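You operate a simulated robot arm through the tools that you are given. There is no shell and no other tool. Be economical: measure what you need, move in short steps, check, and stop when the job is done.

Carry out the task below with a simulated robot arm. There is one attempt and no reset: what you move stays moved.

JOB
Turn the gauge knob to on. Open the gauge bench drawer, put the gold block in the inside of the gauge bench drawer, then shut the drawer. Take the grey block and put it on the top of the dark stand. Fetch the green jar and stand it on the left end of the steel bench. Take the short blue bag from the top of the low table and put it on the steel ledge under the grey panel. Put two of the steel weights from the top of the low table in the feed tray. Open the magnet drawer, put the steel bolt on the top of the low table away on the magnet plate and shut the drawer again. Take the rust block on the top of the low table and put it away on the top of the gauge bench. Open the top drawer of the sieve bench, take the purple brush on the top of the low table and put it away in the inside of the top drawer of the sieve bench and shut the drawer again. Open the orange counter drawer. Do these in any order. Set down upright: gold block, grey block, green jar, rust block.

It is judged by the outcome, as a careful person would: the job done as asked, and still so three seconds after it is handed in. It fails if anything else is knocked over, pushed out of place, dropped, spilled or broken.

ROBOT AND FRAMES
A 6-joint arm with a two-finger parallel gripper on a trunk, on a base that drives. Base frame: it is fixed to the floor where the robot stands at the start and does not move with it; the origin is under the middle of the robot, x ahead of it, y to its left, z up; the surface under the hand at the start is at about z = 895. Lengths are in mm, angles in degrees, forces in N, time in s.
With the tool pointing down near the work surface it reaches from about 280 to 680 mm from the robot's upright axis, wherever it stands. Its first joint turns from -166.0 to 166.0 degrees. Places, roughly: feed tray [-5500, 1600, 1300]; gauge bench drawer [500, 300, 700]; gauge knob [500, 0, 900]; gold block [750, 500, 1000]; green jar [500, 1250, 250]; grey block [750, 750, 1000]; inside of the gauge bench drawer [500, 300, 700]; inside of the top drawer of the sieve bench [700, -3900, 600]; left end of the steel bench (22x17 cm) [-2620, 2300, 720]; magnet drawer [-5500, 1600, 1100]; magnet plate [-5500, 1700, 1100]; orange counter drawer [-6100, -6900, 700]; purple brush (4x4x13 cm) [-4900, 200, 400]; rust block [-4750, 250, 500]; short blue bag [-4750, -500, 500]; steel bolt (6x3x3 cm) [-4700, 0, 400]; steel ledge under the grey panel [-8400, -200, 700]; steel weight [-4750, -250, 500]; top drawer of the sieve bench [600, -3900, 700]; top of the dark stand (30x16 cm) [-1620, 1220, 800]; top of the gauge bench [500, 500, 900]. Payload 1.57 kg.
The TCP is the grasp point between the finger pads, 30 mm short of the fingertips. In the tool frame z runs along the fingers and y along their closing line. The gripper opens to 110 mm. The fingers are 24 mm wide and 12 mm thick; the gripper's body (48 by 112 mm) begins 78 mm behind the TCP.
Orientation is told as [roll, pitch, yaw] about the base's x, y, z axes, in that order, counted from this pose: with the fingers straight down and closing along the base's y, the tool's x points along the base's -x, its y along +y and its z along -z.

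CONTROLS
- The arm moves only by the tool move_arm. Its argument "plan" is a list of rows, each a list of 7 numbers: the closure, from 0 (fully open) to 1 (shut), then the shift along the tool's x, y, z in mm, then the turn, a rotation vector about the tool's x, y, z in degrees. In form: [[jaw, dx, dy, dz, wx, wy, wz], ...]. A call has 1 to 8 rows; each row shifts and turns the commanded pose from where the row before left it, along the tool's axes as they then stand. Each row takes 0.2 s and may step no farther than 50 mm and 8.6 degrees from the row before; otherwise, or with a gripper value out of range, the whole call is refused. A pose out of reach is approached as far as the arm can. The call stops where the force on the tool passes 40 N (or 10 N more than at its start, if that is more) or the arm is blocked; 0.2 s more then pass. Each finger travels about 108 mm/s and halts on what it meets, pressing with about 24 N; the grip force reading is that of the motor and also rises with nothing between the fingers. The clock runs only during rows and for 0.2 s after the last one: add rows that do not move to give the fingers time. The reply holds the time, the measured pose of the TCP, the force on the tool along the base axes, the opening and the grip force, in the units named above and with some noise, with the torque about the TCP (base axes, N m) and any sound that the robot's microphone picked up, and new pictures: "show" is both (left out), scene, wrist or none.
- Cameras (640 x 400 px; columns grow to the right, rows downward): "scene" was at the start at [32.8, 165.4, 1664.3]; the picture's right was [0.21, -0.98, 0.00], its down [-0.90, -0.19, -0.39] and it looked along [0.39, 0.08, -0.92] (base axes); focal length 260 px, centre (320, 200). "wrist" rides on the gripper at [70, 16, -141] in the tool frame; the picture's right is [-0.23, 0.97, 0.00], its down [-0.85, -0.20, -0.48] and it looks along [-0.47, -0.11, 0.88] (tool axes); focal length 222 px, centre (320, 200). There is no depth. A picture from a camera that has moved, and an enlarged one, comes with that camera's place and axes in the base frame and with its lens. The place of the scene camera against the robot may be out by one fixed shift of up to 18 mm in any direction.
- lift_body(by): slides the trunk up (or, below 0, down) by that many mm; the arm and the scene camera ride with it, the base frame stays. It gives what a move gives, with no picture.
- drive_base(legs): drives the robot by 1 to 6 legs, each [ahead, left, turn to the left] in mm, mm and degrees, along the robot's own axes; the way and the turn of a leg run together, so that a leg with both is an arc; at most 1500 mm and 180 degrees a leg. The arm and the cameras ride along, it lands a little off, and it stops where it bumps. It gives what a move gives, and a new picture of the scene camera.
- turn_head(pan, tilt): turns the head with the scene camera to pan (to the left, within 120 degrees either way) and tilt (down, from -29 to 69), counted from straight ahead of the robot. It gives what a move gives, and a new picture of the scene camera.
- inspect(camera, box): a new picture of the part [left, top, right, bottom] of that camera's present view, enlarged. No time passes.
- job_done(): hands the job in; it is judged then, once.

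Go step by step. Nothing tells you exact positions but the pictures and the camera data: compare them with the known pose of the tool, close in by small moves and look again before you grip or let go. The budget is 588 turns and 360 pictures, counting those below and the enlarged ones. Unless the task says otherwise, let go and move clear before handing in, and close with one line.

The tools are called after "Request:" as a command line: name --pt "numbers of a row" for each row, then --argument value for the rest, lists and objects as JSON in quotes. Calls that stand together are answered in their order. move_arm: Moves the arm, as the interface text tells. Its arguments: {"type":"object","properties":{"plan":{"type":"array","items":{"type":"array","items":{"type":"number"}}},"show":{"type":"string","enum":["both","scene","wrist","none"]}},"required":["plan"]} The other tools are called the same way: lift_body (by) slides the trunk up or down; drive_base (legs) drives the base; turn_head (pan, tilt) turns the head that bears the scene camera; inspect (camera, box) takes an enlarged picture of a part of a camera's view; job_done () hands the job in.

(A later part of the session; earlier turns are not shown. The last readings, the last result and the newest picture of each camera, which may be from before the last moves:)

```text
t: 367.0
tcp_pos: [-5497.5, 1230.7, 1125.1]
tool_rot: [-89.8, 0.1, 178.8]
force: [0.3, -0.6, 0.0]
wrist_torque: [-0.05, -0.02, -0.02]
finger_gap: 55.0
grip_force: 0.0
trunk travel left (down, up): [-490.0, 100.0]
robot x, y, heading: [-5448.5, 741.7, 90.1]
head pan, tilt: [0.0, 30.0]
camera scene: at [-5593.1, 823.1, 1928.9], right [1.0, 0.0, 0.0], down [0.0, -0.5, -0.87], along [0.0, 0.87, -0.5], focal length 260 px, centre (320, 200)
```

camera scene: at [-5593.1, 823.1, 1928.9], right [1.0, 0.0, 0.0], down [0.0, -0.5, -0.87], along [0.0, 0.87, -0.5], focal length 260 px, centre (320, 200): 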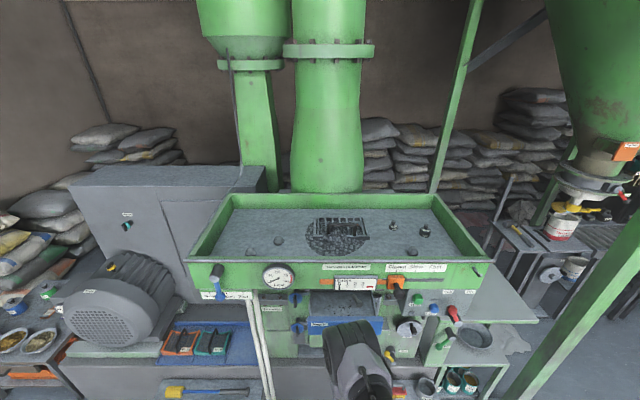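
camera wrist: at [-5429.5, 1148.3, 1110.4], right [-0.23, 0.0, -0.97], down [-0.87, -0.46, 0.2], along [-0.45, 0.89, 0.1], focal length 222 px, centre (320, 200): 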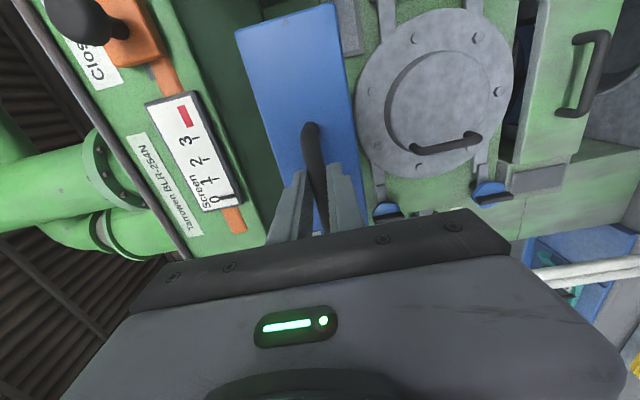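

Request:
move_arm --pt "0.5 0 -45 0 0 0 0" --pt "0.5 0 -45 0 0 0 0" --pt "0.5 0 -45 0 0 0 0" --pt "0.5 0 -45 0 -8.5 0 0" --pt "0.5 0 0 0 -8.5 0 0" --pt "0.5 0 0 0 -8.5 0 0" --pt "0.5 0 0 0 -8.5 0 0" --pt "0.5 0 0 0 -8.5 0 0" --show "none"

Request:
move_arm --pt "0.5 0 0 0 -8.5 0 0" --pt "0.5 0 0 0 -8.5 0 0" --pt "0.5 0 0 0 -8.5 0 0" --pt "0.5 0 0 0 -8.5 0 0" --pt "0.5 0 0 0 -8.5 0 0" --pt "0.5 0 0 0 -4.8 0 0" --show "wrist"

```text
t: 368.8
tcp_pos: [-5497.7, 1232.0, 1305.5]
tool_rot: [-47.3, 0.3, 178.9]
force: [-0.6, 0.2, -0.1]
wrist_torque: [0.02, -0.02, -0.01]
finger_gap: 55.1
grip_force: 0.0
trunk travel left (down, up): [-490.0, 100.0]
robot x, y, heading: [-5448.7, 739.0, 90.0]
head pan, tilt: [0.0, 30.0]
```

```text
t: 370.2
tcp_pos: [-5498.2, 1231.5, 1304.5]
tool_rot: [0.2, 0.2, 178.7]
force: [-0.3, -0.9, 0.1]
wrist_torque: [0.03, 0.0, 0.04]
finger_gap: 55.1
grip_force: 0.1
out of reach, approached as far as the arm can: row 3, 4
trunk travel left (down, up): [-490.0, 100.0]
robot x, y, heading: [-5447.9, 742.2, 90.2]
head pan, tilt: [0.0, 30.0]
camera wrist: at [-5428.9, 1215.1, 1448.1], right [-0.25, -0.97, 0.0], down [-0.85, 0.22, 0.48], along [-0.46, 0.12, -0.88], focal length 222 px, centre (320, 200)
```

wrist: 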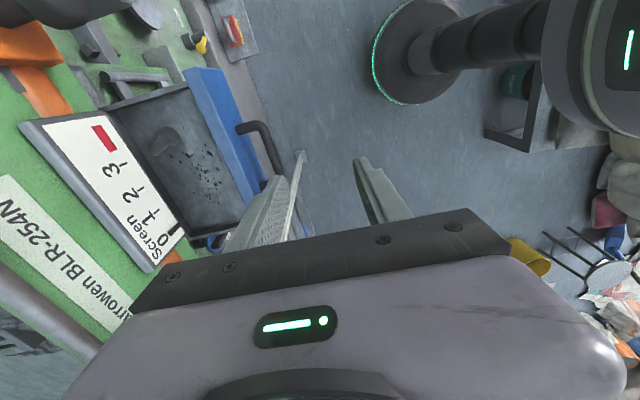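

Request:
move_arm --pt "0.5 0 0 0 0 0 8.6" --pt "0.5 0 0 0 0 0 8.6" --pt "0.5 0 0 0 0 0 8.6" --pt "0.5 0 0 0 0 0 8.6" --pt "0.5 0 0 0 0 0 8.6" --pt "0.5 0 0 0 0 0 8.6" --pt "0.5 0 0 0 0 0 8.6" --pt "0.5 0 0 0 0 0 8.6" --show "none"

Request:
inspect --camera "wrist" --box '[0, 0, 640, 240]'

Request:
drive_base --legs '[[0, -1500, 0], [0, -110, 0], [0, 0, 90], [0, 830, 0], [300, 0, 0]]'

Request:
lift_body --by -400

```text
t: 372.0
tcp_pos: [-5499.0, 1232.2, 1306.2]
tool_rot: [-0.1, 0.1, 109.9]
force: [0.9, -0.3, -0.1]
wrist_torque: [0.02, -0.03, 0.0]
finger_gap: 55.1
grip_force: 0.2
trunk travel left (down, up): [-490.0, 100.0]
robot x, y, heading: [-5447.3, 742.2, 90.1]
head pan, tilt: [0.0, 30.0]
```

```text
1.00 times, centred on (320, 120) of wrist (not enlarged: the box is as wide or as high as the picture)
camera zoom: at [-5489.8, 1161.8, 1447.9], right [-0.99, -0.12, 0.0], down [-0.1, 0.87, 0.48], along [-0.05, 0.47, -0.88], focal length 222 px, centre (320, 280)
```

zoom: 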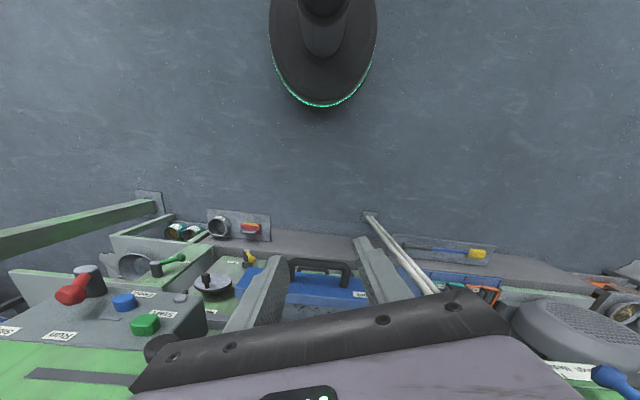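

```text
t: 389.7
tcp_pos: [-4639.3, -128.3, 1305.1]
tool_rot: [0.0, 0.0, -160.8]
force: [-0.4, 0.5, 0.0]
wrist_torque: [-0.04, 0.03, 0.01]
finger_gap: 54.9
grip_force: 0.1
trunk travel left (down, up): [-490.0, 100.0]
robot x, y, heading: [-4150.6, -87.4, 179.0]
head pan, tilt: [0.0, 30.0]
camera scene: at [-4225.2, -211.0, 1928.8], right [0.01, 1.0, 0.0], down [0.5, -0.01, -0.87], along [-0.87, 0.01, -0.5], focal length 260 px, centre (320, 200)
```

scene: 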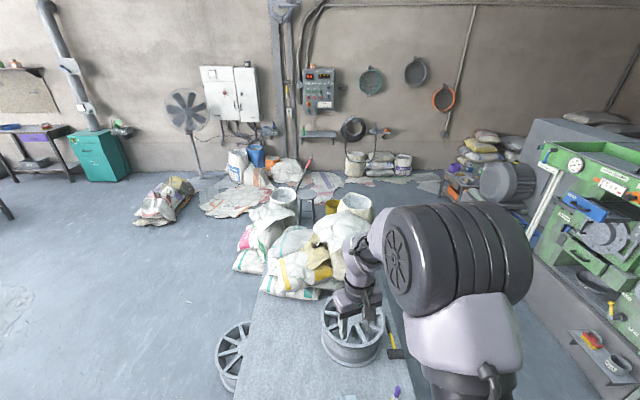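

```text
t: 393.5
tcp_pos: [-4638.8, -127.1, 906.0]
tool_rot: [-0.1, 0.2, -160.9]
force: [-0.7, 0.4, -0.1]
wrist_torque: [0.02, -0.01, 0.01]
finger_gap: 54.9
grip_force: 0.0
trunk travel left (down, up): [-90.0, 500.0]
robot x, y, heading: [-4148.2, -87.9, 179.1]
head pan, tilt: [0.0, 30.0]
```

Request:
lift_body --by -55

Request:
move_arm --pt "0.5 0 0 30 0 0 -8.6" --pt "0.5 0 0 30 0 0 -8.6" --pt "0.5 0 0 30 0 0 -8.6" --pt "0.5 0 0 30 0 0 -8.6" --pt "0.5 0 0 30 0 0 -8.6" --pt "0.5 0 0 30 0 0 -8.6" --pt "0.5 0 0 30 0 0 -8.6" --pt "0.5 0 0 30 0 0 -8.6" --show "none"

```text
t: 394.5
tcp_pos: [-4640.3, -127.8, 850.1]
tool_rot: [-0.2, 0.1, -160.8]
force: [0.1, 0.8, -1.0]
wrist_torque: [0.02, -0.04, -0.03]
finger_gap: 55.0
grip_force: 0.2
trunk travel left (down, up): [-35.0, 555.0]
robot x, y, heading: [-4147.8, -83.9, 178.8]
head pan, tilt: [0.0, 30.0]
```

```text
t: 396.3
tcp_pos: [-4640.1, -125.6, 609.9]
tool_rot: [0.0, 0.2, -92.0]
force: [0.3, 1.1, 0.2]
wrist_torque: [-0.02, 0.01, 0.01]
finger_gap: 55.0
grip_force: 0.1
trunk travel left (down, up): [-35.0, 555.0]
robot x, y, heading: [-4148.2, -88.1, 179.0]
head pan, tilt: [0.0, 30.0]
```

Request:
move_arm --pt "0.5 46 -8 10 0 0 -0.0" --pt "0.5 46 -7 10 0 0 0" --pt "0.5 0 0 40 0 0 2" --show "wrist"

```text
t: 397.1
tcp_pos: [-4653.2, -33.1, 550.5]
tool_rot: [-0.1, 0.0, -94.2]
force: [0.0, -0.6, 0.1]
wrist_torque: [0.0, -0.02, -0.01]
finger_gap: 55.1
grip_force: 0.1
trunk travel left (down, up): [-35.0, 555.0]
robot x, y, heading: [-4146.3, -86.4, 179.2]
head pan, tilt: [0.0, 30.0]
camera wrist: at [-4630.2, 35.4, 692.3], right [0.96, -0.3, 0.0], down [-0.26, -0.84, 0.48], along [-0.14, -0.45, -0.88], focal length 222 px, centre (320, 200)
```

wrist: 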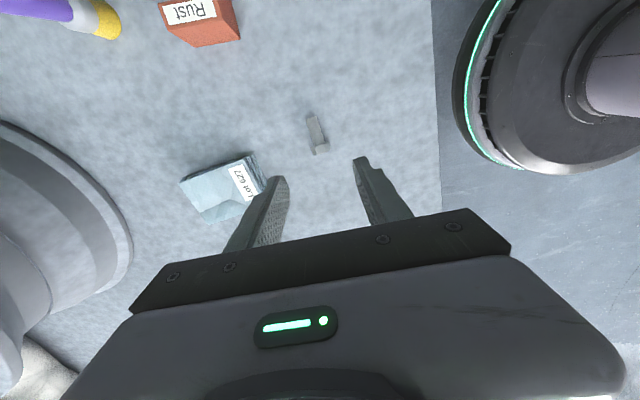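

Request:
move_arm --pt "0.5 10 0 45 0 0 -4" --pt "0.5 0 0 45 0 0 0" --pt "0.5 0 0 45 0 0 0" --show "wrist"

```text
t: 397.9
tcp_pos: [-4651.2, -23.5, 415.4]
tool_rot: [-0.1, 0.1, -90.1]
force: [-0.9, 0.2, -0.3]
wrist_torque: [0.01, 0.02, -0.01]
finger_gap: 55.0
grip_force: 0.0
trunk travel left (down, up): [-35.0, 555.0]
robot x, y, heading: [-4147.1, -87.1, 179.0]
head pan, tilt: [0.0, 30.0]
camera wrist: at [-4633.7, 46.8, 557.9], right [0.97, -0.23, 0.0], down [-0.2, -0.86, 0.48], along [-0.11, -0.46, -0.88], focal length 222 px, centre (320, 200)
```

wrist: 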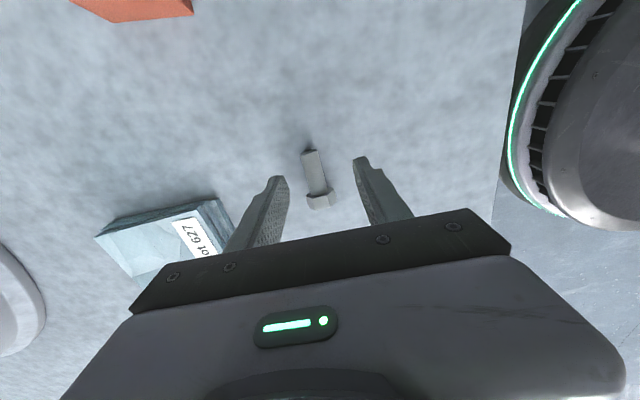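

Request:
move_arm --pt "0.5 2 0 12 0 0 0" --pt "0.5 0 0 5 0 0 0" --pt "0.5 0 0 3 0 0 0" --show "none"

```text
t: 398.7
tcp_pos: [-4650.3, -20.4, 395.9]
tool_rot: [-0.1, 0.2, -90.0]
force: [-0.2, -0.2, 0.1]
wrist_torque: [-0.01, 0.0, 0.02]
finger_gap: 55.0
grip_force: 0.2
trunk travel left (down, up): [-35.0, 555.0]
robot x, y, heading: [-4146.4, -81.9, 178.9]
head pan, tilt: [0.0, 30.0]
```

Request:
move_arm --pt "0.5 0 0 4 0 0 0" --pt "0.8 0 0 0 0 0 0" --pt "1 0 0 0 0 0 0" --pt "1 0 0 0 0 0 0" --show "wrist"

```text
t: 399.7
tcp_pos: [-4649.8, -21.5, 392.7]
tool_rot: [0.0, 0.2, -90.1]
force: [-1.1, 0.3, 0.9]
wrist_torque: [0.02, 0.01, 0.0]
finger_gap: 15.3
grip_force: 23.9
trunk travel left (down, up): [-35.0, 555.0]
robot x, y, heading: [-4149.6, -88.9, 178.8]
head pan, tilt: [0.0, 30.0]
camera wrist: at [-4632.9, 48.2, 534.7], right [0.97, -0.23, 0.0], down [-0.2, -0.86, 0.48], along [-0.11, -0.46, -0.88], focal length 222 px, centre (320, 200)
```

wrist: 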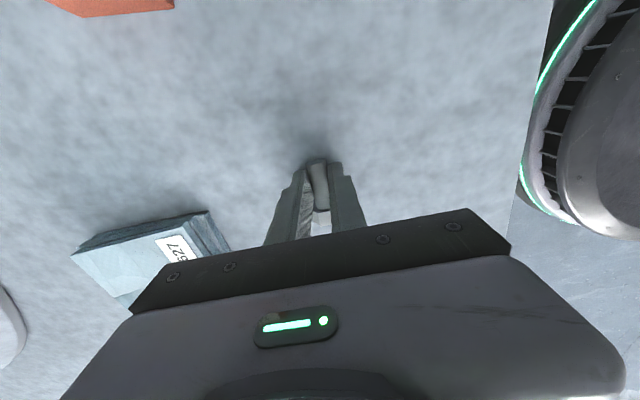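

Request:
move_arm --pt "1 0 0 -40 0 0 0" --pt "1 0 0 -45 0 0 0" --show "wrist"

Request:
lift_body --by 400

Request:
lift_body --by 55

Request:
move_arm --pt "1 0 0 -40 0 0 8.6" --pt "1 0 0 -40 0 0 8.6" --pt "1 0 0 -40 0 0 8.6" --pt "1 0 0 -40 0 0 8.6" --pt "1 0 0 -40 0 0 8.6" --pt "1 0 0 -40 0 0 8.6" --pt "1 0 0 -40 0 0 8.6" --pt "1 0 0 -40 0 0 8.6" --show "none"

Request:
drive_base --legs '[[-300, 0, 0.8], [0, -830, 0], [0, 0, -90], [0, 1500, 0], [0, 110, 0]]'

```text
t: 400.3
tcp_pos: [-4650.3, -22.1, 476.0]
tool_rot: [-0.1, 0.2, -90.1]
force: [-0.8, 0.1, -0.7]
wrist_torque: [0.07, -0.02, 0.0]
finger_gap: 15.5
grip_force: 23.9
trunk travel left (down, up): [-35.0, 555.0]
robot x, y, heading: [-4155.4, -86.2, 179.1]
head pan, tilt: [0.0, 30.0]
camera wrist: at [-4633.2, 47.5, 619.5], right [0.97, -0.23, 0.0], down [-0.2, -0.86, 0.48], along [-0.11, -0.46, -0.88], focal length 222 px, centre (320, 200)
```

wrist: 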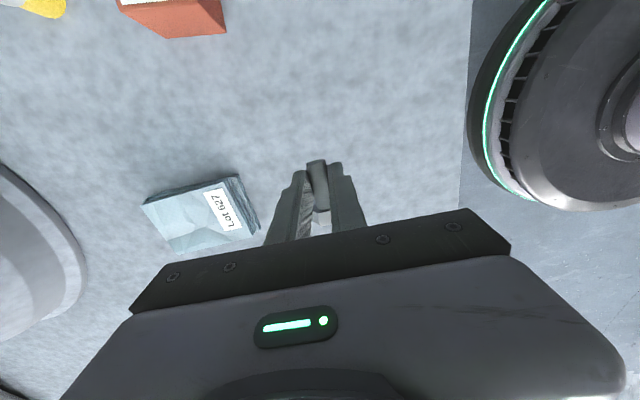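

```text
t: 404.1
tcp_pos: [-4650.4, -22.2, 876.7]
tool_rot: [0.0, 0.1, -90.0]
force: [0.2, 0.3, -1.2]
wrist_torque: [0.0, -0.04, -0.03]
finger_gap: 15.3
grip_force: 24.5
trunk travel left (down, up): [-435.0, 155.0]
robot x, y, heading: [-4148.3, -83.7, 179.0]
head pan, tilt: [0.0, 30.0]
```

```text
t: 405.1
tcp_pos: [-4650.2, -22.9, 931.9]
tool_rot: [0.0, 0.2, -90.1]
force: [-0.1, 0.6, -2.6]
wrist_torque: [0.06, 0.04, -0.02]
finger_gap: 15.3
grip_force: 24.1
trunk travel left (down, up): [-490.0, 100.0]
robot x, y, heading: [-4150.6, -84.3, 179.3]
head pan, tilt: [0.0, 30.0]
```

```text
t: 406.9
tcp_pos: [-4650.1, -23.6, 1252.1]
tool_rot: [-0.3, 0.0, -159.1]
force: [1.0, -0.3, -1.1]
wrist_torque: [0.03, 0.01, 0.0]
finger_gap: 15.2
grip_force: 23.9
trunk travel left (down, up): [-490.0, 100.0]
robot x, y, heading: [-4148.2, -83.5, 178.9]
head pan, tilt: [0.0, 30.0]
```

```text
t: 424.6
tcp_pos: [-5402.2, 1245.5, 1251.5]
tool_rot: [-0.1, 0.1, 111.8]
force: [0.0, 0.0, -0.8]
wrist_torque: [0.0, -0.03, 0.05]
finger_gap: 15.4
grip_force: 24.1
trunk travel left (down, up): [-490.0, 100.0]
robot x, y, heading: [-5456.0, 741.4, 89.7]
head pan, tilt: [0.0, 30.0]
camera scene: at [-5602.3, 826.1, 1928.8], right [1.0, 0.0, 0.0], down [0.0, -0.5, -0.87], along [0.0, 0.87, -0.5], focal length 260 px, centre (320, 200)
```

scene: 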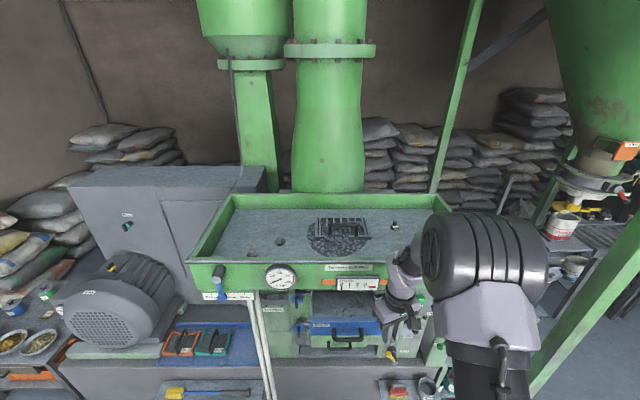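

Request:
move_arm --pt "1 0 0 -10 0 0 7.3" --pt "1 0 0 -10 0 0 7.3" --pt "1 0 0 0 0 0 7.3" --pt "1 0 42 0 0 0 0" --pt "1 0 41 0 0 0 0" --show "none"

Request:
drive_base --legs '[[100, 0, 0]]'

Request:
move_arm --pt "1 0 0 0 0 0 0" --show "wrist"

```text
t: 425.8
tcp_pos: [-5486.3, 1247.3, 1271.1]
tool_rot: [-0.2, 0.0, 89.7]
force: [-0.9, -0.4, -1.2]
wrist_torque: [-0.02, -0.05, 0.01]
finger_gap: 15.3
grip_force: 24.0
trunk travel left (down, up): [-490.0, 100.0]
robot x, y, heading: [-5459.3, 743.4, 89.7]
head pan, tilt: [0.0, 30.0]
```

```text
t: 427.0
tcp_pos: [-5484.6, 1344.4, 1271.1]
tool_rot: [-0.1, 0.0, 89.9]
force: [0.3, 0.4, -1.8]
wrist_torque: [-0.01, 0.02, -0.01]
finger_gap: 15.2
grip_force: 24.0
trunk travel left (down, up): [-490.0, 100.0]
robot x, y, heading: [-5463.6, 841.4, 89.6]
head pan, tilt: [0.0, 30.0]
camera scene: at [-5601.8, 925.2, 1928.9], right [1.0, 0.0, 0.0], down [0.0, -0.5, -0.87], along [0.0, 0.87, -0.5], focal length 260 px, centre (320, 200)
```

scene: 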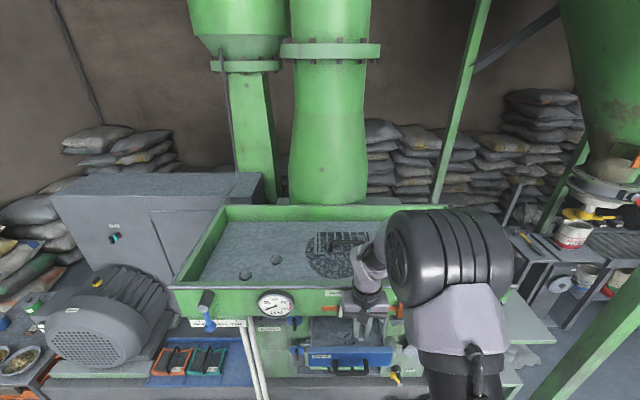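

```text
t: 427.4
tcp_pos: [-5484.8, 1344.2, 1272.4]
tool_rot: [-0.2, 0.0, 89.8]
force: [0.2, -0.2, -0.9]
wrist_torque: [0.0, 0.02, -0.02]
finger_gap: 15.2
grip_force: 23.9
trunk travel left (down, up): [-490.0, 100.0]
robot x, y, heading: [-5456.6, 843.9, 89.8]
head pan, tilt: [0.0, 30.0]
camera wrist: at [-5500.5, 1275.1, 1414.1], right [-0.97, 0.23, 0.0], down [0.2, 0.85, 0.48], along [0.11, 0.47, -0.88], focal length 222 px, centre (320, 200)
```

wrist: 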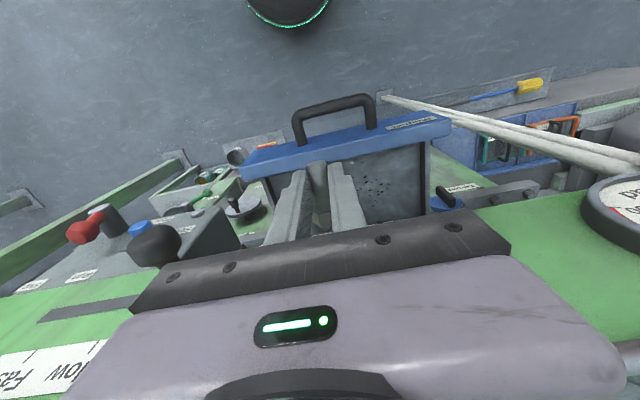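

Request:
move_arm --pt "1 -25 0 0 0 0 0" --pt "1 -25 0 0 0 0 0" --pt "1 0 0 30 0 0 0" --pt "1 0 0 30 0 0 0" --show "both"

```text
t: 427.9
tcp_pos: [-5485.1, 1368.8, 1270.6]
tool_rot: [-0.1, 1.2, 89.6]
force: [1.7, -36.5, 17.2]
wrist_torque: [4.09, 0.43, 0.5]
finger_gap: 15.3
grip_force: 24.1
trunk travel left (down, up): [-490.0, 100.0]
robot x, y, heading: [-5458.5, 842.1, 90.0]
head pan, tilt: [0.0, 30.0]
stopped in row 2: the force on the tool passed its limit at 70 N (the readings are from after the stop); the commanded pose is now the measured one
camera scene: at [-5601.8, 922.2, 1929.1], right [1.0, 0.0, 0.0], down [0.0, -0.5, -0.87], along [0.0, 0.87, -0.5], focal length 260 px, centre (320, 200)
camera wrist: at [-5501.0, 1301.1, 1413.4], right [-0.97, 0.23, -0.01], down [0.2, 0.86, 0.46], along [0.11, 0.45, -0.89], focal length 222 px, centre (320, 200)
```

scene: 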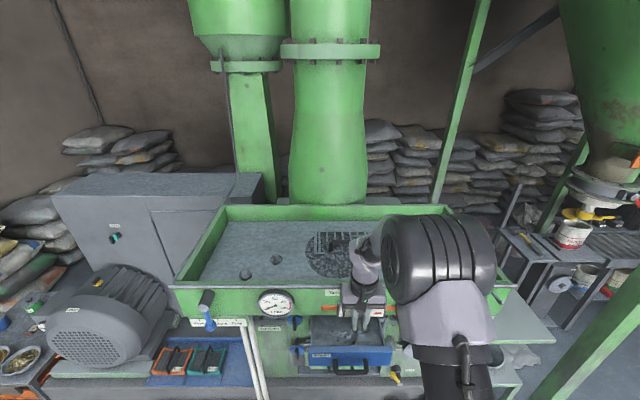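
wrist: 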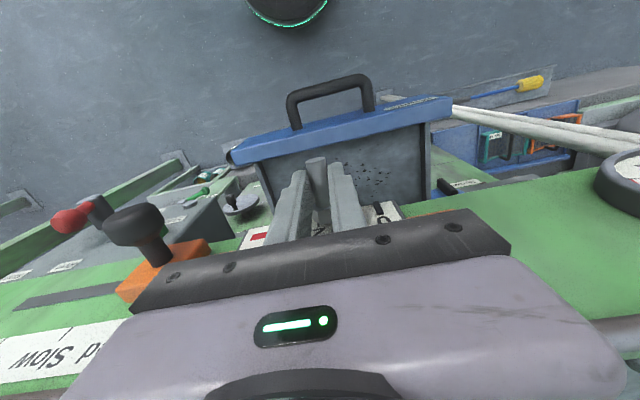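

Request:
move_arm --pt "1 20 0 0 0 0 0" --pt "1 25 0 0 0 0 0" --pt "1 0 0 0 0 -7.8 0" --pt "1 0 0 0 0 -7.8 0" --pt "1 0 0 0 0 -7.8 0" --pt "1 0 0 0 0 -7.8 0" --show "both"

```text
t: 429.3
tcp_pos: [-5477.2, 1327.9, 1270.6]
tool_rot: [-2.0, -20.5, 89.7]
force: [0.4, 0.8, -1.8]
wrist_torque: [0.05, 0.0, -0.04]
finger_gap: 15.4
grip_force: 24.9
out of reach, approached as far as the arm can: row 5, 6
trunk travel left (down, up): [-490.0, 100.0]
robot x, y, heading: [-5459.0, 844.4, 89.8]
head pan, tilt: [0.0, 30.0]
camera scene: at [-5602.0, 925.1, 1928.8], right [1.0, 0.0, 0.0], down [0.0, -0.5, -0.87], along [0.0, 0.87, -0.5], focal length 260 px, centre (320, 200)
camera wrist: at [-5498.0, 1213.7, 1378.4], right [-0.97, 0.23, 0.05], down [0.18, 0.63, 0.75], along [0.14, 0.74, -0.66], focal length 222 px, centre (320, 200)
```

scene: 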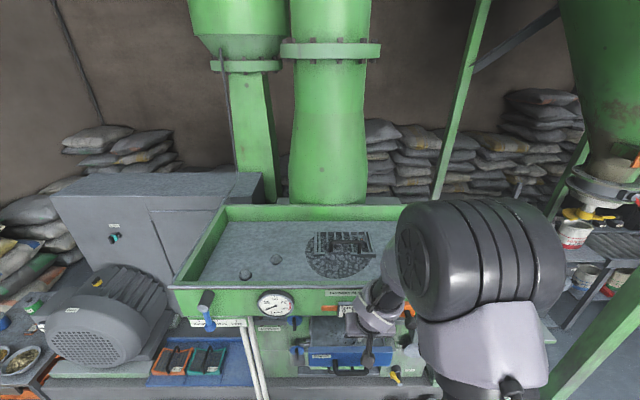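
wrist: 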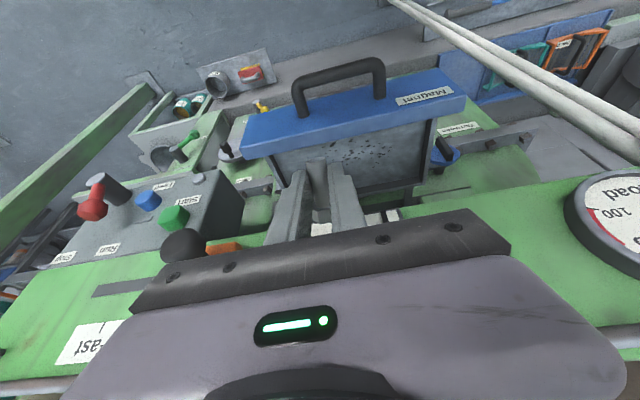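

Request:
move_arm --pt "1 -9 2.7 39 0 0 0" --pt "1 -9 2.7 39 0 0 0" --pt "1 -6 0 25 0 -5 0" --pt "1 0 0 0 2 -5 0" --show "both"

```text
t: 430.3
tcp_pos: [-5474.3, 1376.2, 1193.1]
tool_rot: [-5.7, -27.2, 90.3]
force: [-0.6, -0.1, -1.1]
wrist_torque: [-0.03, 0.0, -0.02]
finger_gap: 15.4
grip_force: 23.6
out of reach, approached as far as the arm can: row 3
trunk travel left (down, up): [-490.0, 100.0]
robot x, y, heading: [-5458.5, 843.0, 89.8]
head pan, tilt: [0.0, 30.0]
camera scene: at [-5602.8, 924.9, 1928.8], right [1.0, 0.0, 0.0], down [0.0, -0.5, -0.87], along [0.0, 0.87, -0.5], focal length 260 px, centre (320, 200)
camera wrist: at [-5502.0, 1251.4, 1285.4], right [-0.97, 0.24, 0.02], down [0.15, 0.54, 0.83], along [0.19, 0.81, -0.55], focal length 222 px, centre (320, 200)
```

scene: 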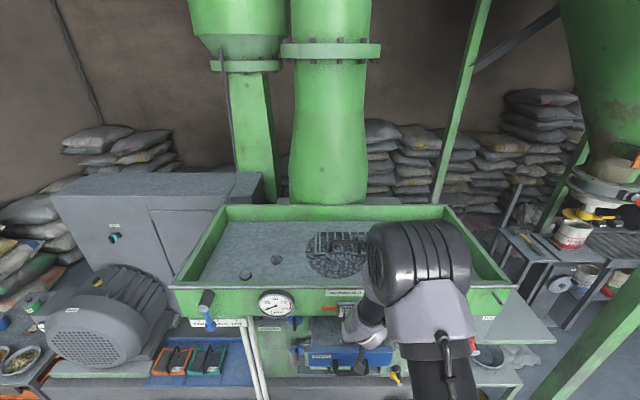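
wrist: 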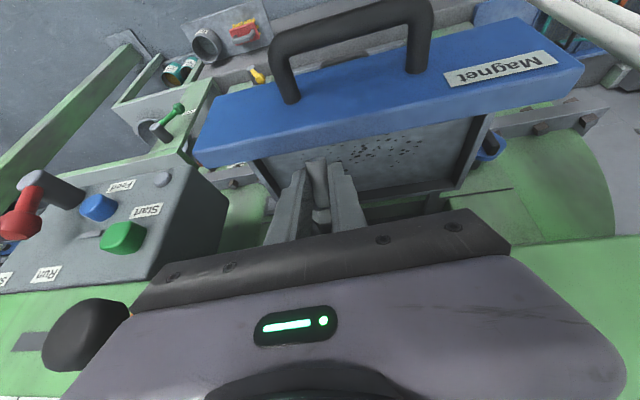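

Request:
move_arm --pt "1 0 4 15 -4 0 0" --pt "1 0 4 18 -1.5 0 0" --show "wrist"

```text
t: 430.9
tcp_pos: [-5477.2, 1381.8, 1168.9]
tool_rot: [-3.3, -24.0, 90.5]
force: [-0.2, 0.0, -2.0]
wrist_torque: [0.03, 0.01, -0.03]
finger_gap: 15.2
grip_force: 23.6
out of reach, approached as far as the arm can: row 2
trunk travel left (down, up): [-490.0, 100.0]
robot x, y, heading: [-5456.8, 843.8, 89.8]
head pan, tilt: [0.0, 30.0]
camera wrist: at [-5499.4, 1261.7, 1269.9], right [-0.97, 0.22, 0.04], down [0.17, 0.58, 0.79], along [0.15, 0.78, -0.61], focal length 222 px, centre (320, 200)
```

wrist: 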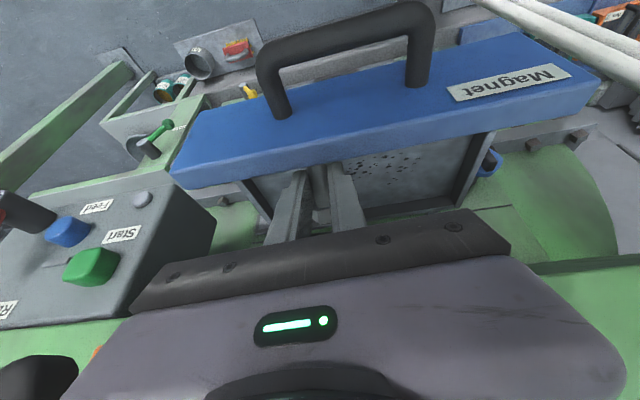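

Request:
move_arm --pt "1 -16 2 12.7 0 0 0" --pt "1 0 0 0 0 0 0" --show "wrist"

```text
t: 431.2
tcp_pos: [-5487.5, 1397.4, 1165.5]
tool_rot: [-1.3, -25.5, 90.4]
force: [6.6, -33.5, 14.0]
wrist_torque: [3.14, 0.91, 0.54]
finger_gap: 15.3
grip_force: 23.9
out of reach, approached as far as the arm can: row 1
trunk travel left (down, up): [-490.0, 100.0]
robot x, y, heading: [-5457.9, 837.5, 89.8]
head pan, tilt: [0.0, 30.0]
stopped in row 1: the force on the tool passed its limit at 92 N (the readings are from after the stop); the commanded pose is now the measured one
camera wrist: at [-5506.5, 1273.7, 1263.4], right [-0.97, 0.21, 0.08], down [0.19, 0.56, 0.8], along [0.12, 0.8, -0.59], focal length 222 px, centre (320, 200)
```

wrist: 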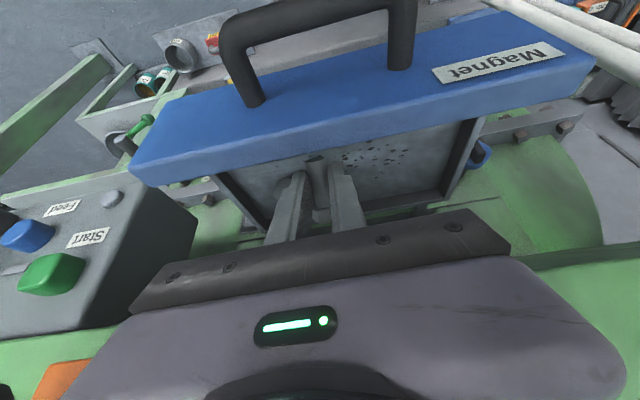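

Request:
move_arm --pt "1 20 0 -15 0 0 0" --pt "1 20 0 -15 0 0 0" --show "none"

Request:
drive_base --legs '[[-95, 0, 0]]'

Request:
move_arm --pt "1 -15 0 20 0 -7 0" --pt "1 -15 0 20 0 -7 0" --pt "1 0 0 0 0 -7 0" --pt "1 0 0 0 0 -6 0" --show "wrist"

```text
t: 431.8
tcp_pos: [-5495.2, 1355.5, 1179.5]
tool_rot: [-1.8, -25.5, 90.3]
force: [-0.7, 0.9, -1.0]
wrist_torque: [0.0, 0.0, 0.01]
finger_gap: 15.3
grip_force: 23.4
out of reach, approached as far as the arm can: row 2
trunk travel left (down, up): [-490.0, 100.0]
robot x, y, heading: [-5457.0, 840.2, 90.1]
head pan, tilt: [0.0, 30.0]
```

```text
t: 432.9
tcp_pos: [-5495.5, 1262.6, 1177.4]
tool_rot: [-1.8, -25.4, 90.4]
force: [0.2, 5.7, -0.8]
wrist_torque: [0.07, 0.01, -0.08]
finger_gap: 15.4
grip_force: 24.5
trunk travel left (down, up): [-490.0, 100.0]
robot x, y, heading: [-5458.2, 745.8, 90.0]
head pan, tilt: [0.0, 30.0]
camera scene: at [-5602.4, 832.0, 1928.7], right [1.0, 0.0, 0.0], down [0.0, -0.5, -0.87], along [0.0, 0.87, -0.5], focal length 260 px, centre (320, 200)
```

scene: 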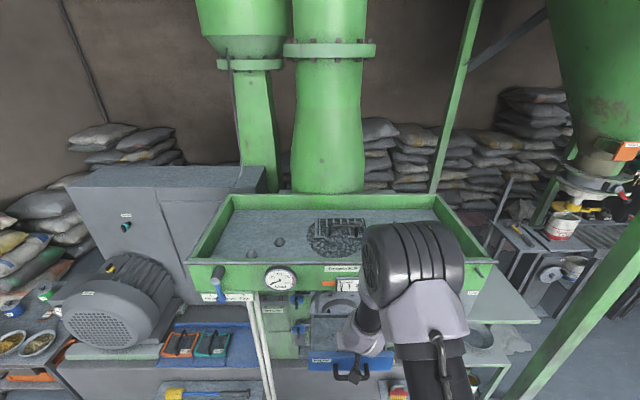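

```text
t: 433.9
tcp_pos: [-5587.1, 1355.7, 1193.7]
tool_rot: [-4.2, -51.7, 91.6]
force: [-0.2, 1.3, -1.2]
wrist_torque: [-0.02, -0.02, -0.04]
finger_gap: 15.3
grip_force: 23.9
out of reach, approached as far as the arm can: row 1, 2, 3, 4
trunk travel left (down, up): [-490.0, 100.0]
robot x, y, heading: [-5460.4, 747.9, 89.8]
head pan, tilt: [0.0, 30.0]
camera wrist: at [-5608.5, 1202.1, 1227.0], right [-0.98, 0.17, 0.13], down [0.16, 0.15, 0.98], along [0.14, 0.97, -0.17], focal length 222 px, centre (320, 200)
```

wrist: 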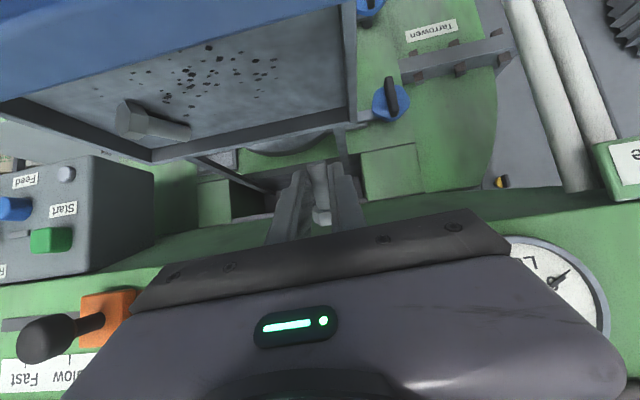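

Request:
move_arm --pt "1 10 -25 -35 0 0 0" --pt "1 0 -35 0 0 0 0" --show "none"

Request:
lift_body --by 100

```text
t: 434.5
tcp_pos: [-5577.5, 1339.5, 1230.9]
tool_rot: [-3.9, -51.7, 91.5]
force: [-0.2, -0.6, -0.9]
wrist_torque: [-0.05, -0.04, 0.03]
finger_gap: 15.3
grip_force: 23.8
out of reach, approached as far as the arm can: row 1, 2
trunk travel left (down, up): [-490.0, 100.0]
robot x, y, heading: [-5458.5, 746.7, 89.8]
head pan, tilt: [0.0, 30.0]
```

```text
t: 435.9
tcp_pos: [-5580.1, 1340.0, 1330.0]
tool_rot: [-4.1, -51.7, 91.6]
force: [-0.6, 0.4, -0.8]
wrist_torque: [-0.02, 0.0, -0.03]
finger_gap: 15.5
grip_force: 24.3
trunk travel left (down, up): [-590.0, 0.0]
robot x, y, heading: [-5460.0, 749.0, 89.7]
head pan, tilt: [0.0, 30.0]
```

Request:
move_arm --pt "1 23.5 -22 18.6 0 0 0" --pt "1 23.5 -22 18.6 0 0 0" --pt "1 23.5 -22 18.6 0 0 0" --pt "1 23.5 -22 18.6 0 0 0" --show "wrist"

```text
t: 436.9
tcp_pos: [-5575.5, 1374.3, 1242.2]
tool_rot: [-5.5, -51.1, 91.8]
force: [-1.1, -16.2, 3.1]
wrist_torque: [0.47, 0.06, 0.26]
finger_gap: 15.8
grip_force: 24.3
out of reach, approached as far as the arm can: row 1, 2, 3, 4
trunk travel left (down, up): [-590.0, 0.0]
robot x, y, heading: [-5459.9, 745.9, 89.9]
head pan, tilt: [0.0, 30.0]
camera wrist: at [-5599.4, 1220.9, 1275.9], right [-0.98, 0.19, 0.12], down [0.15, 0.16, 0.98], along [0.16, 0.97, -0.18], focal length 222 px, centre (320, 200)
```

wrist: 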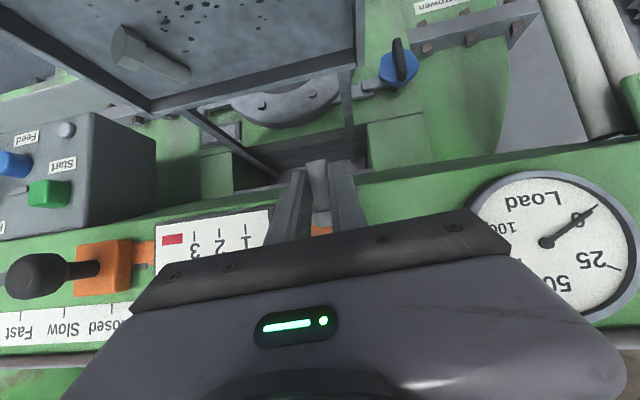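

Request:
move_arm --pt "1 6 0 -40 0 0 0" --pt "1 6 0 -40 0 0 0" --pt "1 0 0 0 0 8 0" --pt "1 0 0 0 0 8 0" --pt "1 0 0 0 0 8 0" --show "none"

```text
t: 438.1
tcp_pos: [-5594.8, 1312.3, 1285.6]
tool_rot: [-3.3, -28.9, 90.0]
force: [0.3, 0.7, -1.5]
wrist_torque: [-0.01, 0.03, 0.0]
finger_gap: 15.4
grip_force: 23.9
out of reach, approached as far as the arm can: row 1, 2
trunk travel left (down, up): [-590.0, 0.0]
robot x, y, heading: [-5460.8, 744.9, 89.8]
head pan, tilt: [0.0, 30.0]
```

Request:
move_arm --pt "1 0 -35 0 -1 0 0" --pt "1 0 -35 0 -1 0 0" --pt "1 0 -35 0 -1 0 0" --show "wrist"

```text
t: 438.9
tcp_pos: [-5491.0, 1310.2, 1288.7]
tool_rot: [-0.3, -27.5, 89.7]
force: [-1.1, 0.6, -1.4]
wrist_torque: [0.02, 0.03, 0.01]
finger_gap: 15.4
grip_force: 23.7
trunk travel left (down, up): [-590.0, 0.0]
robot x, y, heading: [-5459.5, 747.4, 89.9]
head pan, tilt: [0.0, 30.0]
camera wrist: at [-5507.6, 1183.7, 1383.5], right [-0.97, 0.21, 0.1], down [0.2, 0.54, 0.82], along [0.12, 0.82, -0.56], focal length 222 px, centre (320, 200)
```

wrist: 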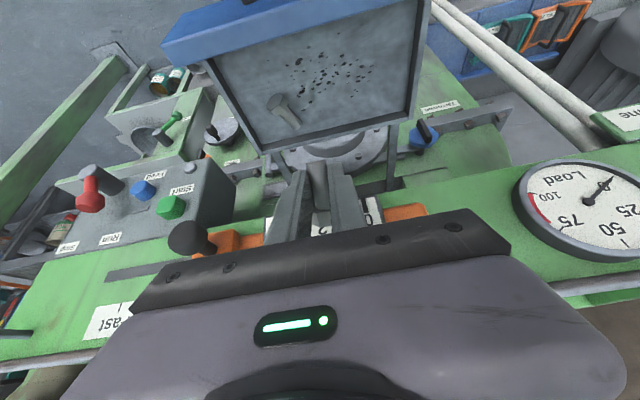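

Request:
move_arm --pt "1 0 13 0 0 7 0" --pt "1 0 13 0 0 7 0" --pt "1 0 13 34 0 0 0" --pt "1 0 0 34 0 0 0" --pt "1 0 0 34 0 0 0" --show "both"

```text
t: 440.1
tcp_pos: [-5509.9, 1354.1, 1195.7]
tool_rot: [-0.5, -24.1, 89.8]
force: [0.2, -0.9, -1.5]
wrist_torque: [-0.04, 0.0, -0.01]
finger_gap: 15.0
grip_force: 23.8
out of reach, approached as far as the arm can: row 1, 2
trunk travel left (down, up): [-590.0, 0.0]
robot x, y, heading: [-5451.5, 749.0, 89.9]
head pan, tilt: [0.0, 30.0]
camera scene: at [-5602.7, 832.1, 2028.7], right [1.0, 0.0, 0.0], down [0.0, -0.5, -0.87], along [0.0, 0.87, -0.5], focal length 260 px, centre (320, 200)
camera wrist: at [-5525.6, 1232.5, 1297.0], right [-0.97, 0.21, 0.09], down [0.2, 0.58, 0.79], along [0.12, 0.78, -0.61], focal length 222 px, centre (320, 200)
```

scene: 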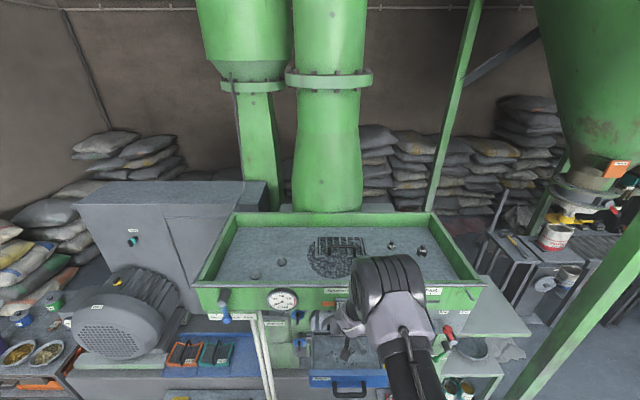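
wrist: 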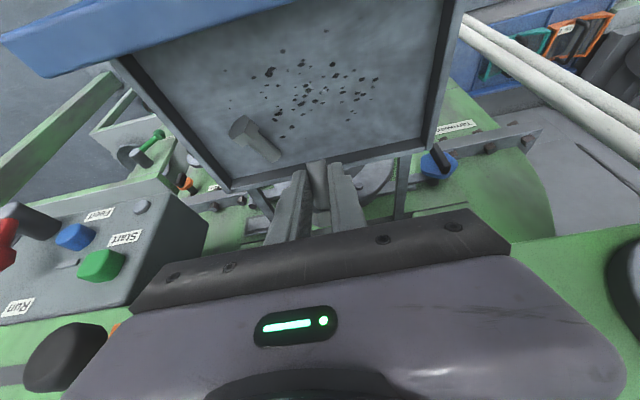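

Request:
move_arm --pt "1 16 8 12 0 0 0" --pt "1 16 7 12 0 0 0" --show "wrist"

```text
t: 440.7
tcp_pos: [-5524.7, 1334.6, 1161.9]
tool_rot: [-0.6, -24.1, 89.8]
force: [-0.3, 0.1, -0.7]
wrist_torque: [0.0, -0.05, -0.02]
finger_gap: 15.4
grip_force: 24.2
trunk travel left (down, up): [-590.0, 0.0]
robot x, y, heading: [-5457.0, 750.2, 89.9]
head pan, tilt: [0.0, 30.0]
camera wrist: at [-5541.1, 1212.6, 1262.7], right [-0.97, 0.21, 0.09], down [0.2, 0.58, 0.79], along [0.12, 0.78, -0.61], focal length 222 px, centre (320, 200)
```

wrist: 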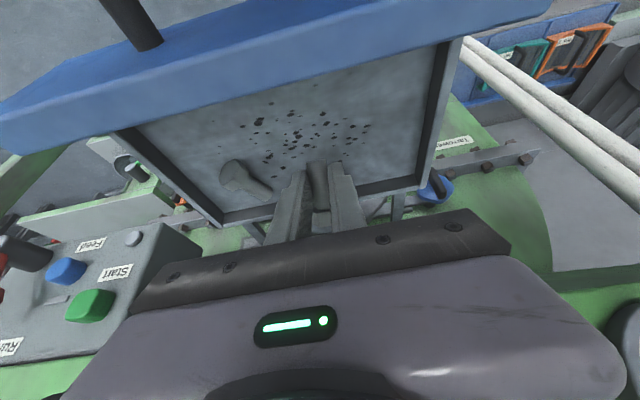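

Request:
move_arm --pt "1 4 0 9 0 0 0" --pt "1 2 0 4.6 0 0 0" --pt "1 2 0 4.6 0 0 0" --pt "1 1.6 0 3.7 0 0 0" --show "wrist"

```text
t: 441.7
tcp_pos: [-5524.0, 1334.2, 1137.8]
tool_rot: [-0.4, -24.1, 89.8]
force: [0.1, -0.3, -0.2]
wrist_torque: [-0.03, 0.0, 0.03]
finger_gap: 15.3
grip_force: 24.3
trunk travel left (down, up): [-590.0, 0.0]
robot x, y, heading: [-5458.9, 744.9, 90.0]
head pan, tilt: [0.0, 30.0]
camera wrist: at [-5540.1, 1213.0, 1239.0], right [-0.97, 0.21, 0.09], down [0.2, 0.58, 0.79], along [0.12, 0.78, -0.61], focal length 222 px, centre (320, 200)
```

wrist: 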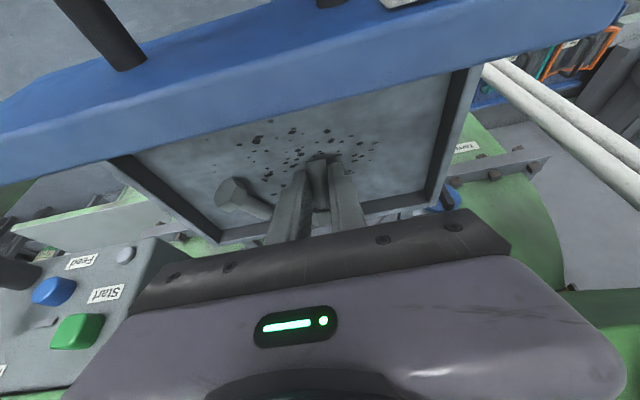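

Request:
move_arm --pt "1 2 0 4.6 0 0 0" --pt "1 1.6 0 3.7 0 0 0" --pt "1 1.6 0 3.7 0 0 0" --pt "1 1.6 0 3.7 0 0 0" --show "none"

```text
t: 442.4
tcp_pos: [-5523.4, 1337.3, 1132.7]
tool_rot: [-0.4, -24.8, 89.7]
force: [2.0, -2.4, 25.0]
wrist_torque: [-0.11, 0.14, 0.25]
finger_gap: 15.4
grip_force: 23.9
trunk travel left (down, up): [-590.0, 0.0]
robot x, y, heading: [-5454.5, 744.2, 90.0]
head pan, tilt: [0.0, 30.0]
stopped in row 3: the force on the tool passed its limit at 44 N (the readings are from after the stop); the commanded pose is now the measured one
```

Request:
move_arm --pt "1 -0.5 0 -1 0 0 0" --pt "0.75 0 0 0 0 0 0" --pt "0.65 0 0 0 0 0 0" --pt "0.65 0 0 -10 0 0 0" --pt "0.65 0 0 -30 0 0 0" --pt "0.65 0 0 -40 0 0 0" --pt "0.65 0 0 -40 0 0 0" --show "both"

```text
t: 444.0
tcp_pos: [-5523.9, 1285.6, 1240.3]
tool_rot: [-0.4, -24.6, 89.8]
force: [-0.5, 0.2, -0.4]
wrist_torque: [-0.03, -0.02, -0.01]
finger_gap: 38.4
grip_force: 0.0
trunk travel left (down, up): [-590.0, 0.0]
robot x, y, heading: [-5459.2, 744.3, 90.0]
head pan, tilt: [0.0, 30.0]
camera scene: at [-5601.7, 828.3, 2029.0], right [1.0, 0.0, 0.0], down [0.0, -0.5, -0.87], along [0.0, 0.87, -0.5], focal length 260 px, centre (320, 200)
camera wrist: at [-5541.0, 1163.4, 1341.1], right [-0.97, 0.21, 0.09], down [0.2, 0.58, 0.79], along [0.12, 0.79, -0.6], focal length 222 px, centre (320, 200)
```

scene: 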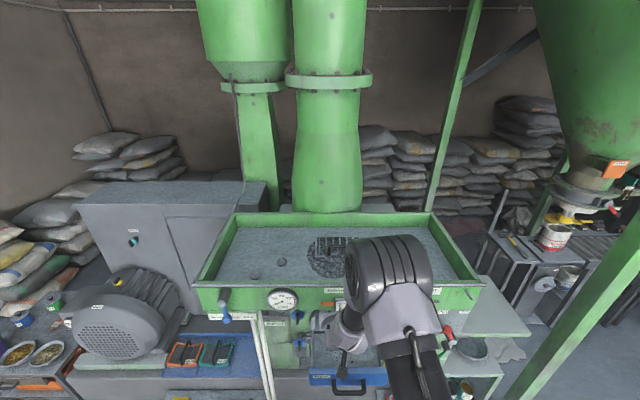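
wrist: 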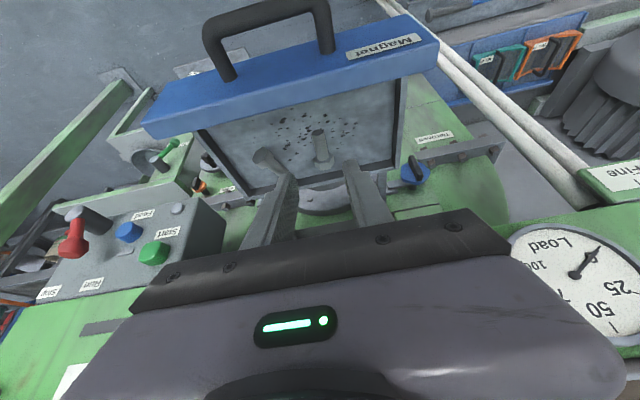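

Request:
move_arm --pt "1 20 20 -20 0 0 0" --pt "1 20 20 -10 0 6 0" --pt "1 20 0 0 0 6 0" --pt "1 0 0 0 0 6 0" --pt "1 0 0 0 0 6 0" --show "both"

```text
t: 445.2
tcp_pos: [-5544.4, 1238.9, 1248.2]
tool_rot: [-5.3, -11.6, 89.4]
force: [0.2, 0.1, 0.4]
wrist_torque: [-0.02, 0.03, 0.01]
finger_gap: 0.0
grip_force: 21.6
out of reach, approached as far as the arm can: row 3, 4, 5
trunk travel left (down, up): [-590.0, 0.0]
robot x, y, heading: [-5459.3, 746.1, 89.8]
head pan, tilt: [0.0, 30.0]
camera scene: at [-5601.8, 832.0, 2028.8], right [1.0, 0.0, 0.0], down [0.0, -0.5, -0.87], along [0.0, 0.87, -0.5], focal length 260 px, centre (320, 200)
camera wrist: at [-5574.1, 1142.5, 1371.4], right [-0.97, 0.25, -0.04], down [0.16, 0.74, 0.66], along [0.2, 0.63, -0.75], focal length 222 px, centre (320, 200)
```

scene: 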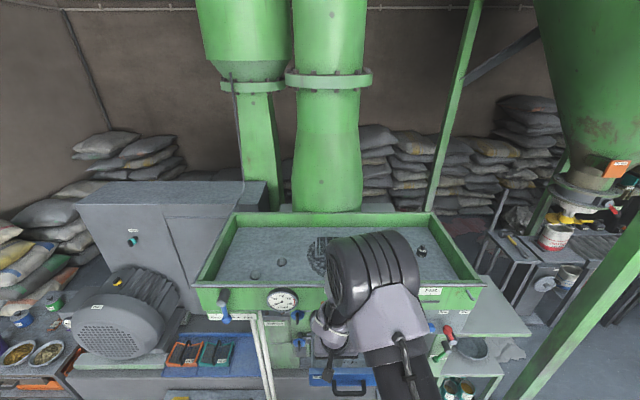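
wrist: 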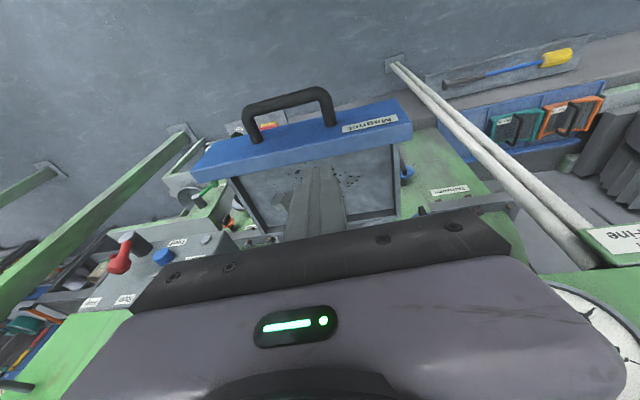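

Request:
drive_base --legs '[[0, -160, 0], [0, 0, 30]]'

Request:
move_arm --pt "1 -20 0 0 -2 5.8 0" --pt "1 -20 0 0 -2 5.8 0" --pt "1 0 0 0 -1 0 0" --show "wrist"

```text
t: 448.1
tcp_pos: [-5617.8, 1128.7, 1248.6]
tool_rot: [-5.4, -11.7, 119.2]
force: [-0.2, 0.5, -0.4]
wrist_torque: [-0.02, -0.01, 0.03]
finger_gap: 0.0
grip_force: 21.1
trunk travel left (down, up): [-590.0, 0.0]
robot x, y, heading: [-5298.2, 743.9, 119.5]
head pan, tilt: [0.0, 30.0]
camera scene: at [-5459.2, 750.9, 2028.8], right [0.87, 0.49, 0.0], down [0.25, -0.43, -0.87], along [-0.43, 0.75, -0.5], focal length 260 px, centre (320, 200)
```

scene: 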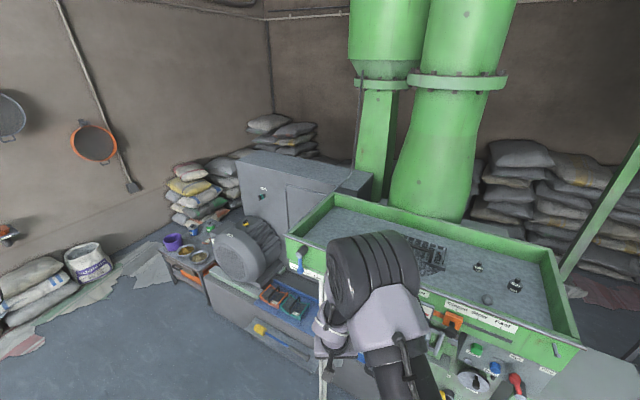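

```text
t: 448.9
tcp_pos: [-5631.5, 1159.8, 1254.4]
tool_rot: [-0.2, -0.2, 118.5]
force: [0.1, -0.6, 0.0]
wrist_torque: [0.01, 0.0, 0.0]
finger_gap: 0.2
grip_force: 21.7
out of reach, approached as far as the arm can: row 1
trunk travel left (down, up): [-590.0, 0.0]
robot x, y, heading: [-5298.0, 746.7, 119.7]
head pan, tilt: [0.0, 30.0]
camera wrist: at [-5611.8, 1090.0, 1396.0], right [-0.96, -0.26, 0.0], down [-0.23, 0.84, 0.48], along [-0.13, 0.47, -0.88], focal length 222 px, centre (320, 200)
```

wrist: 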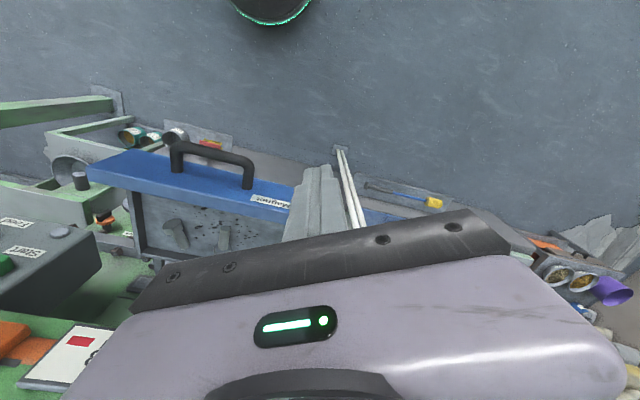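

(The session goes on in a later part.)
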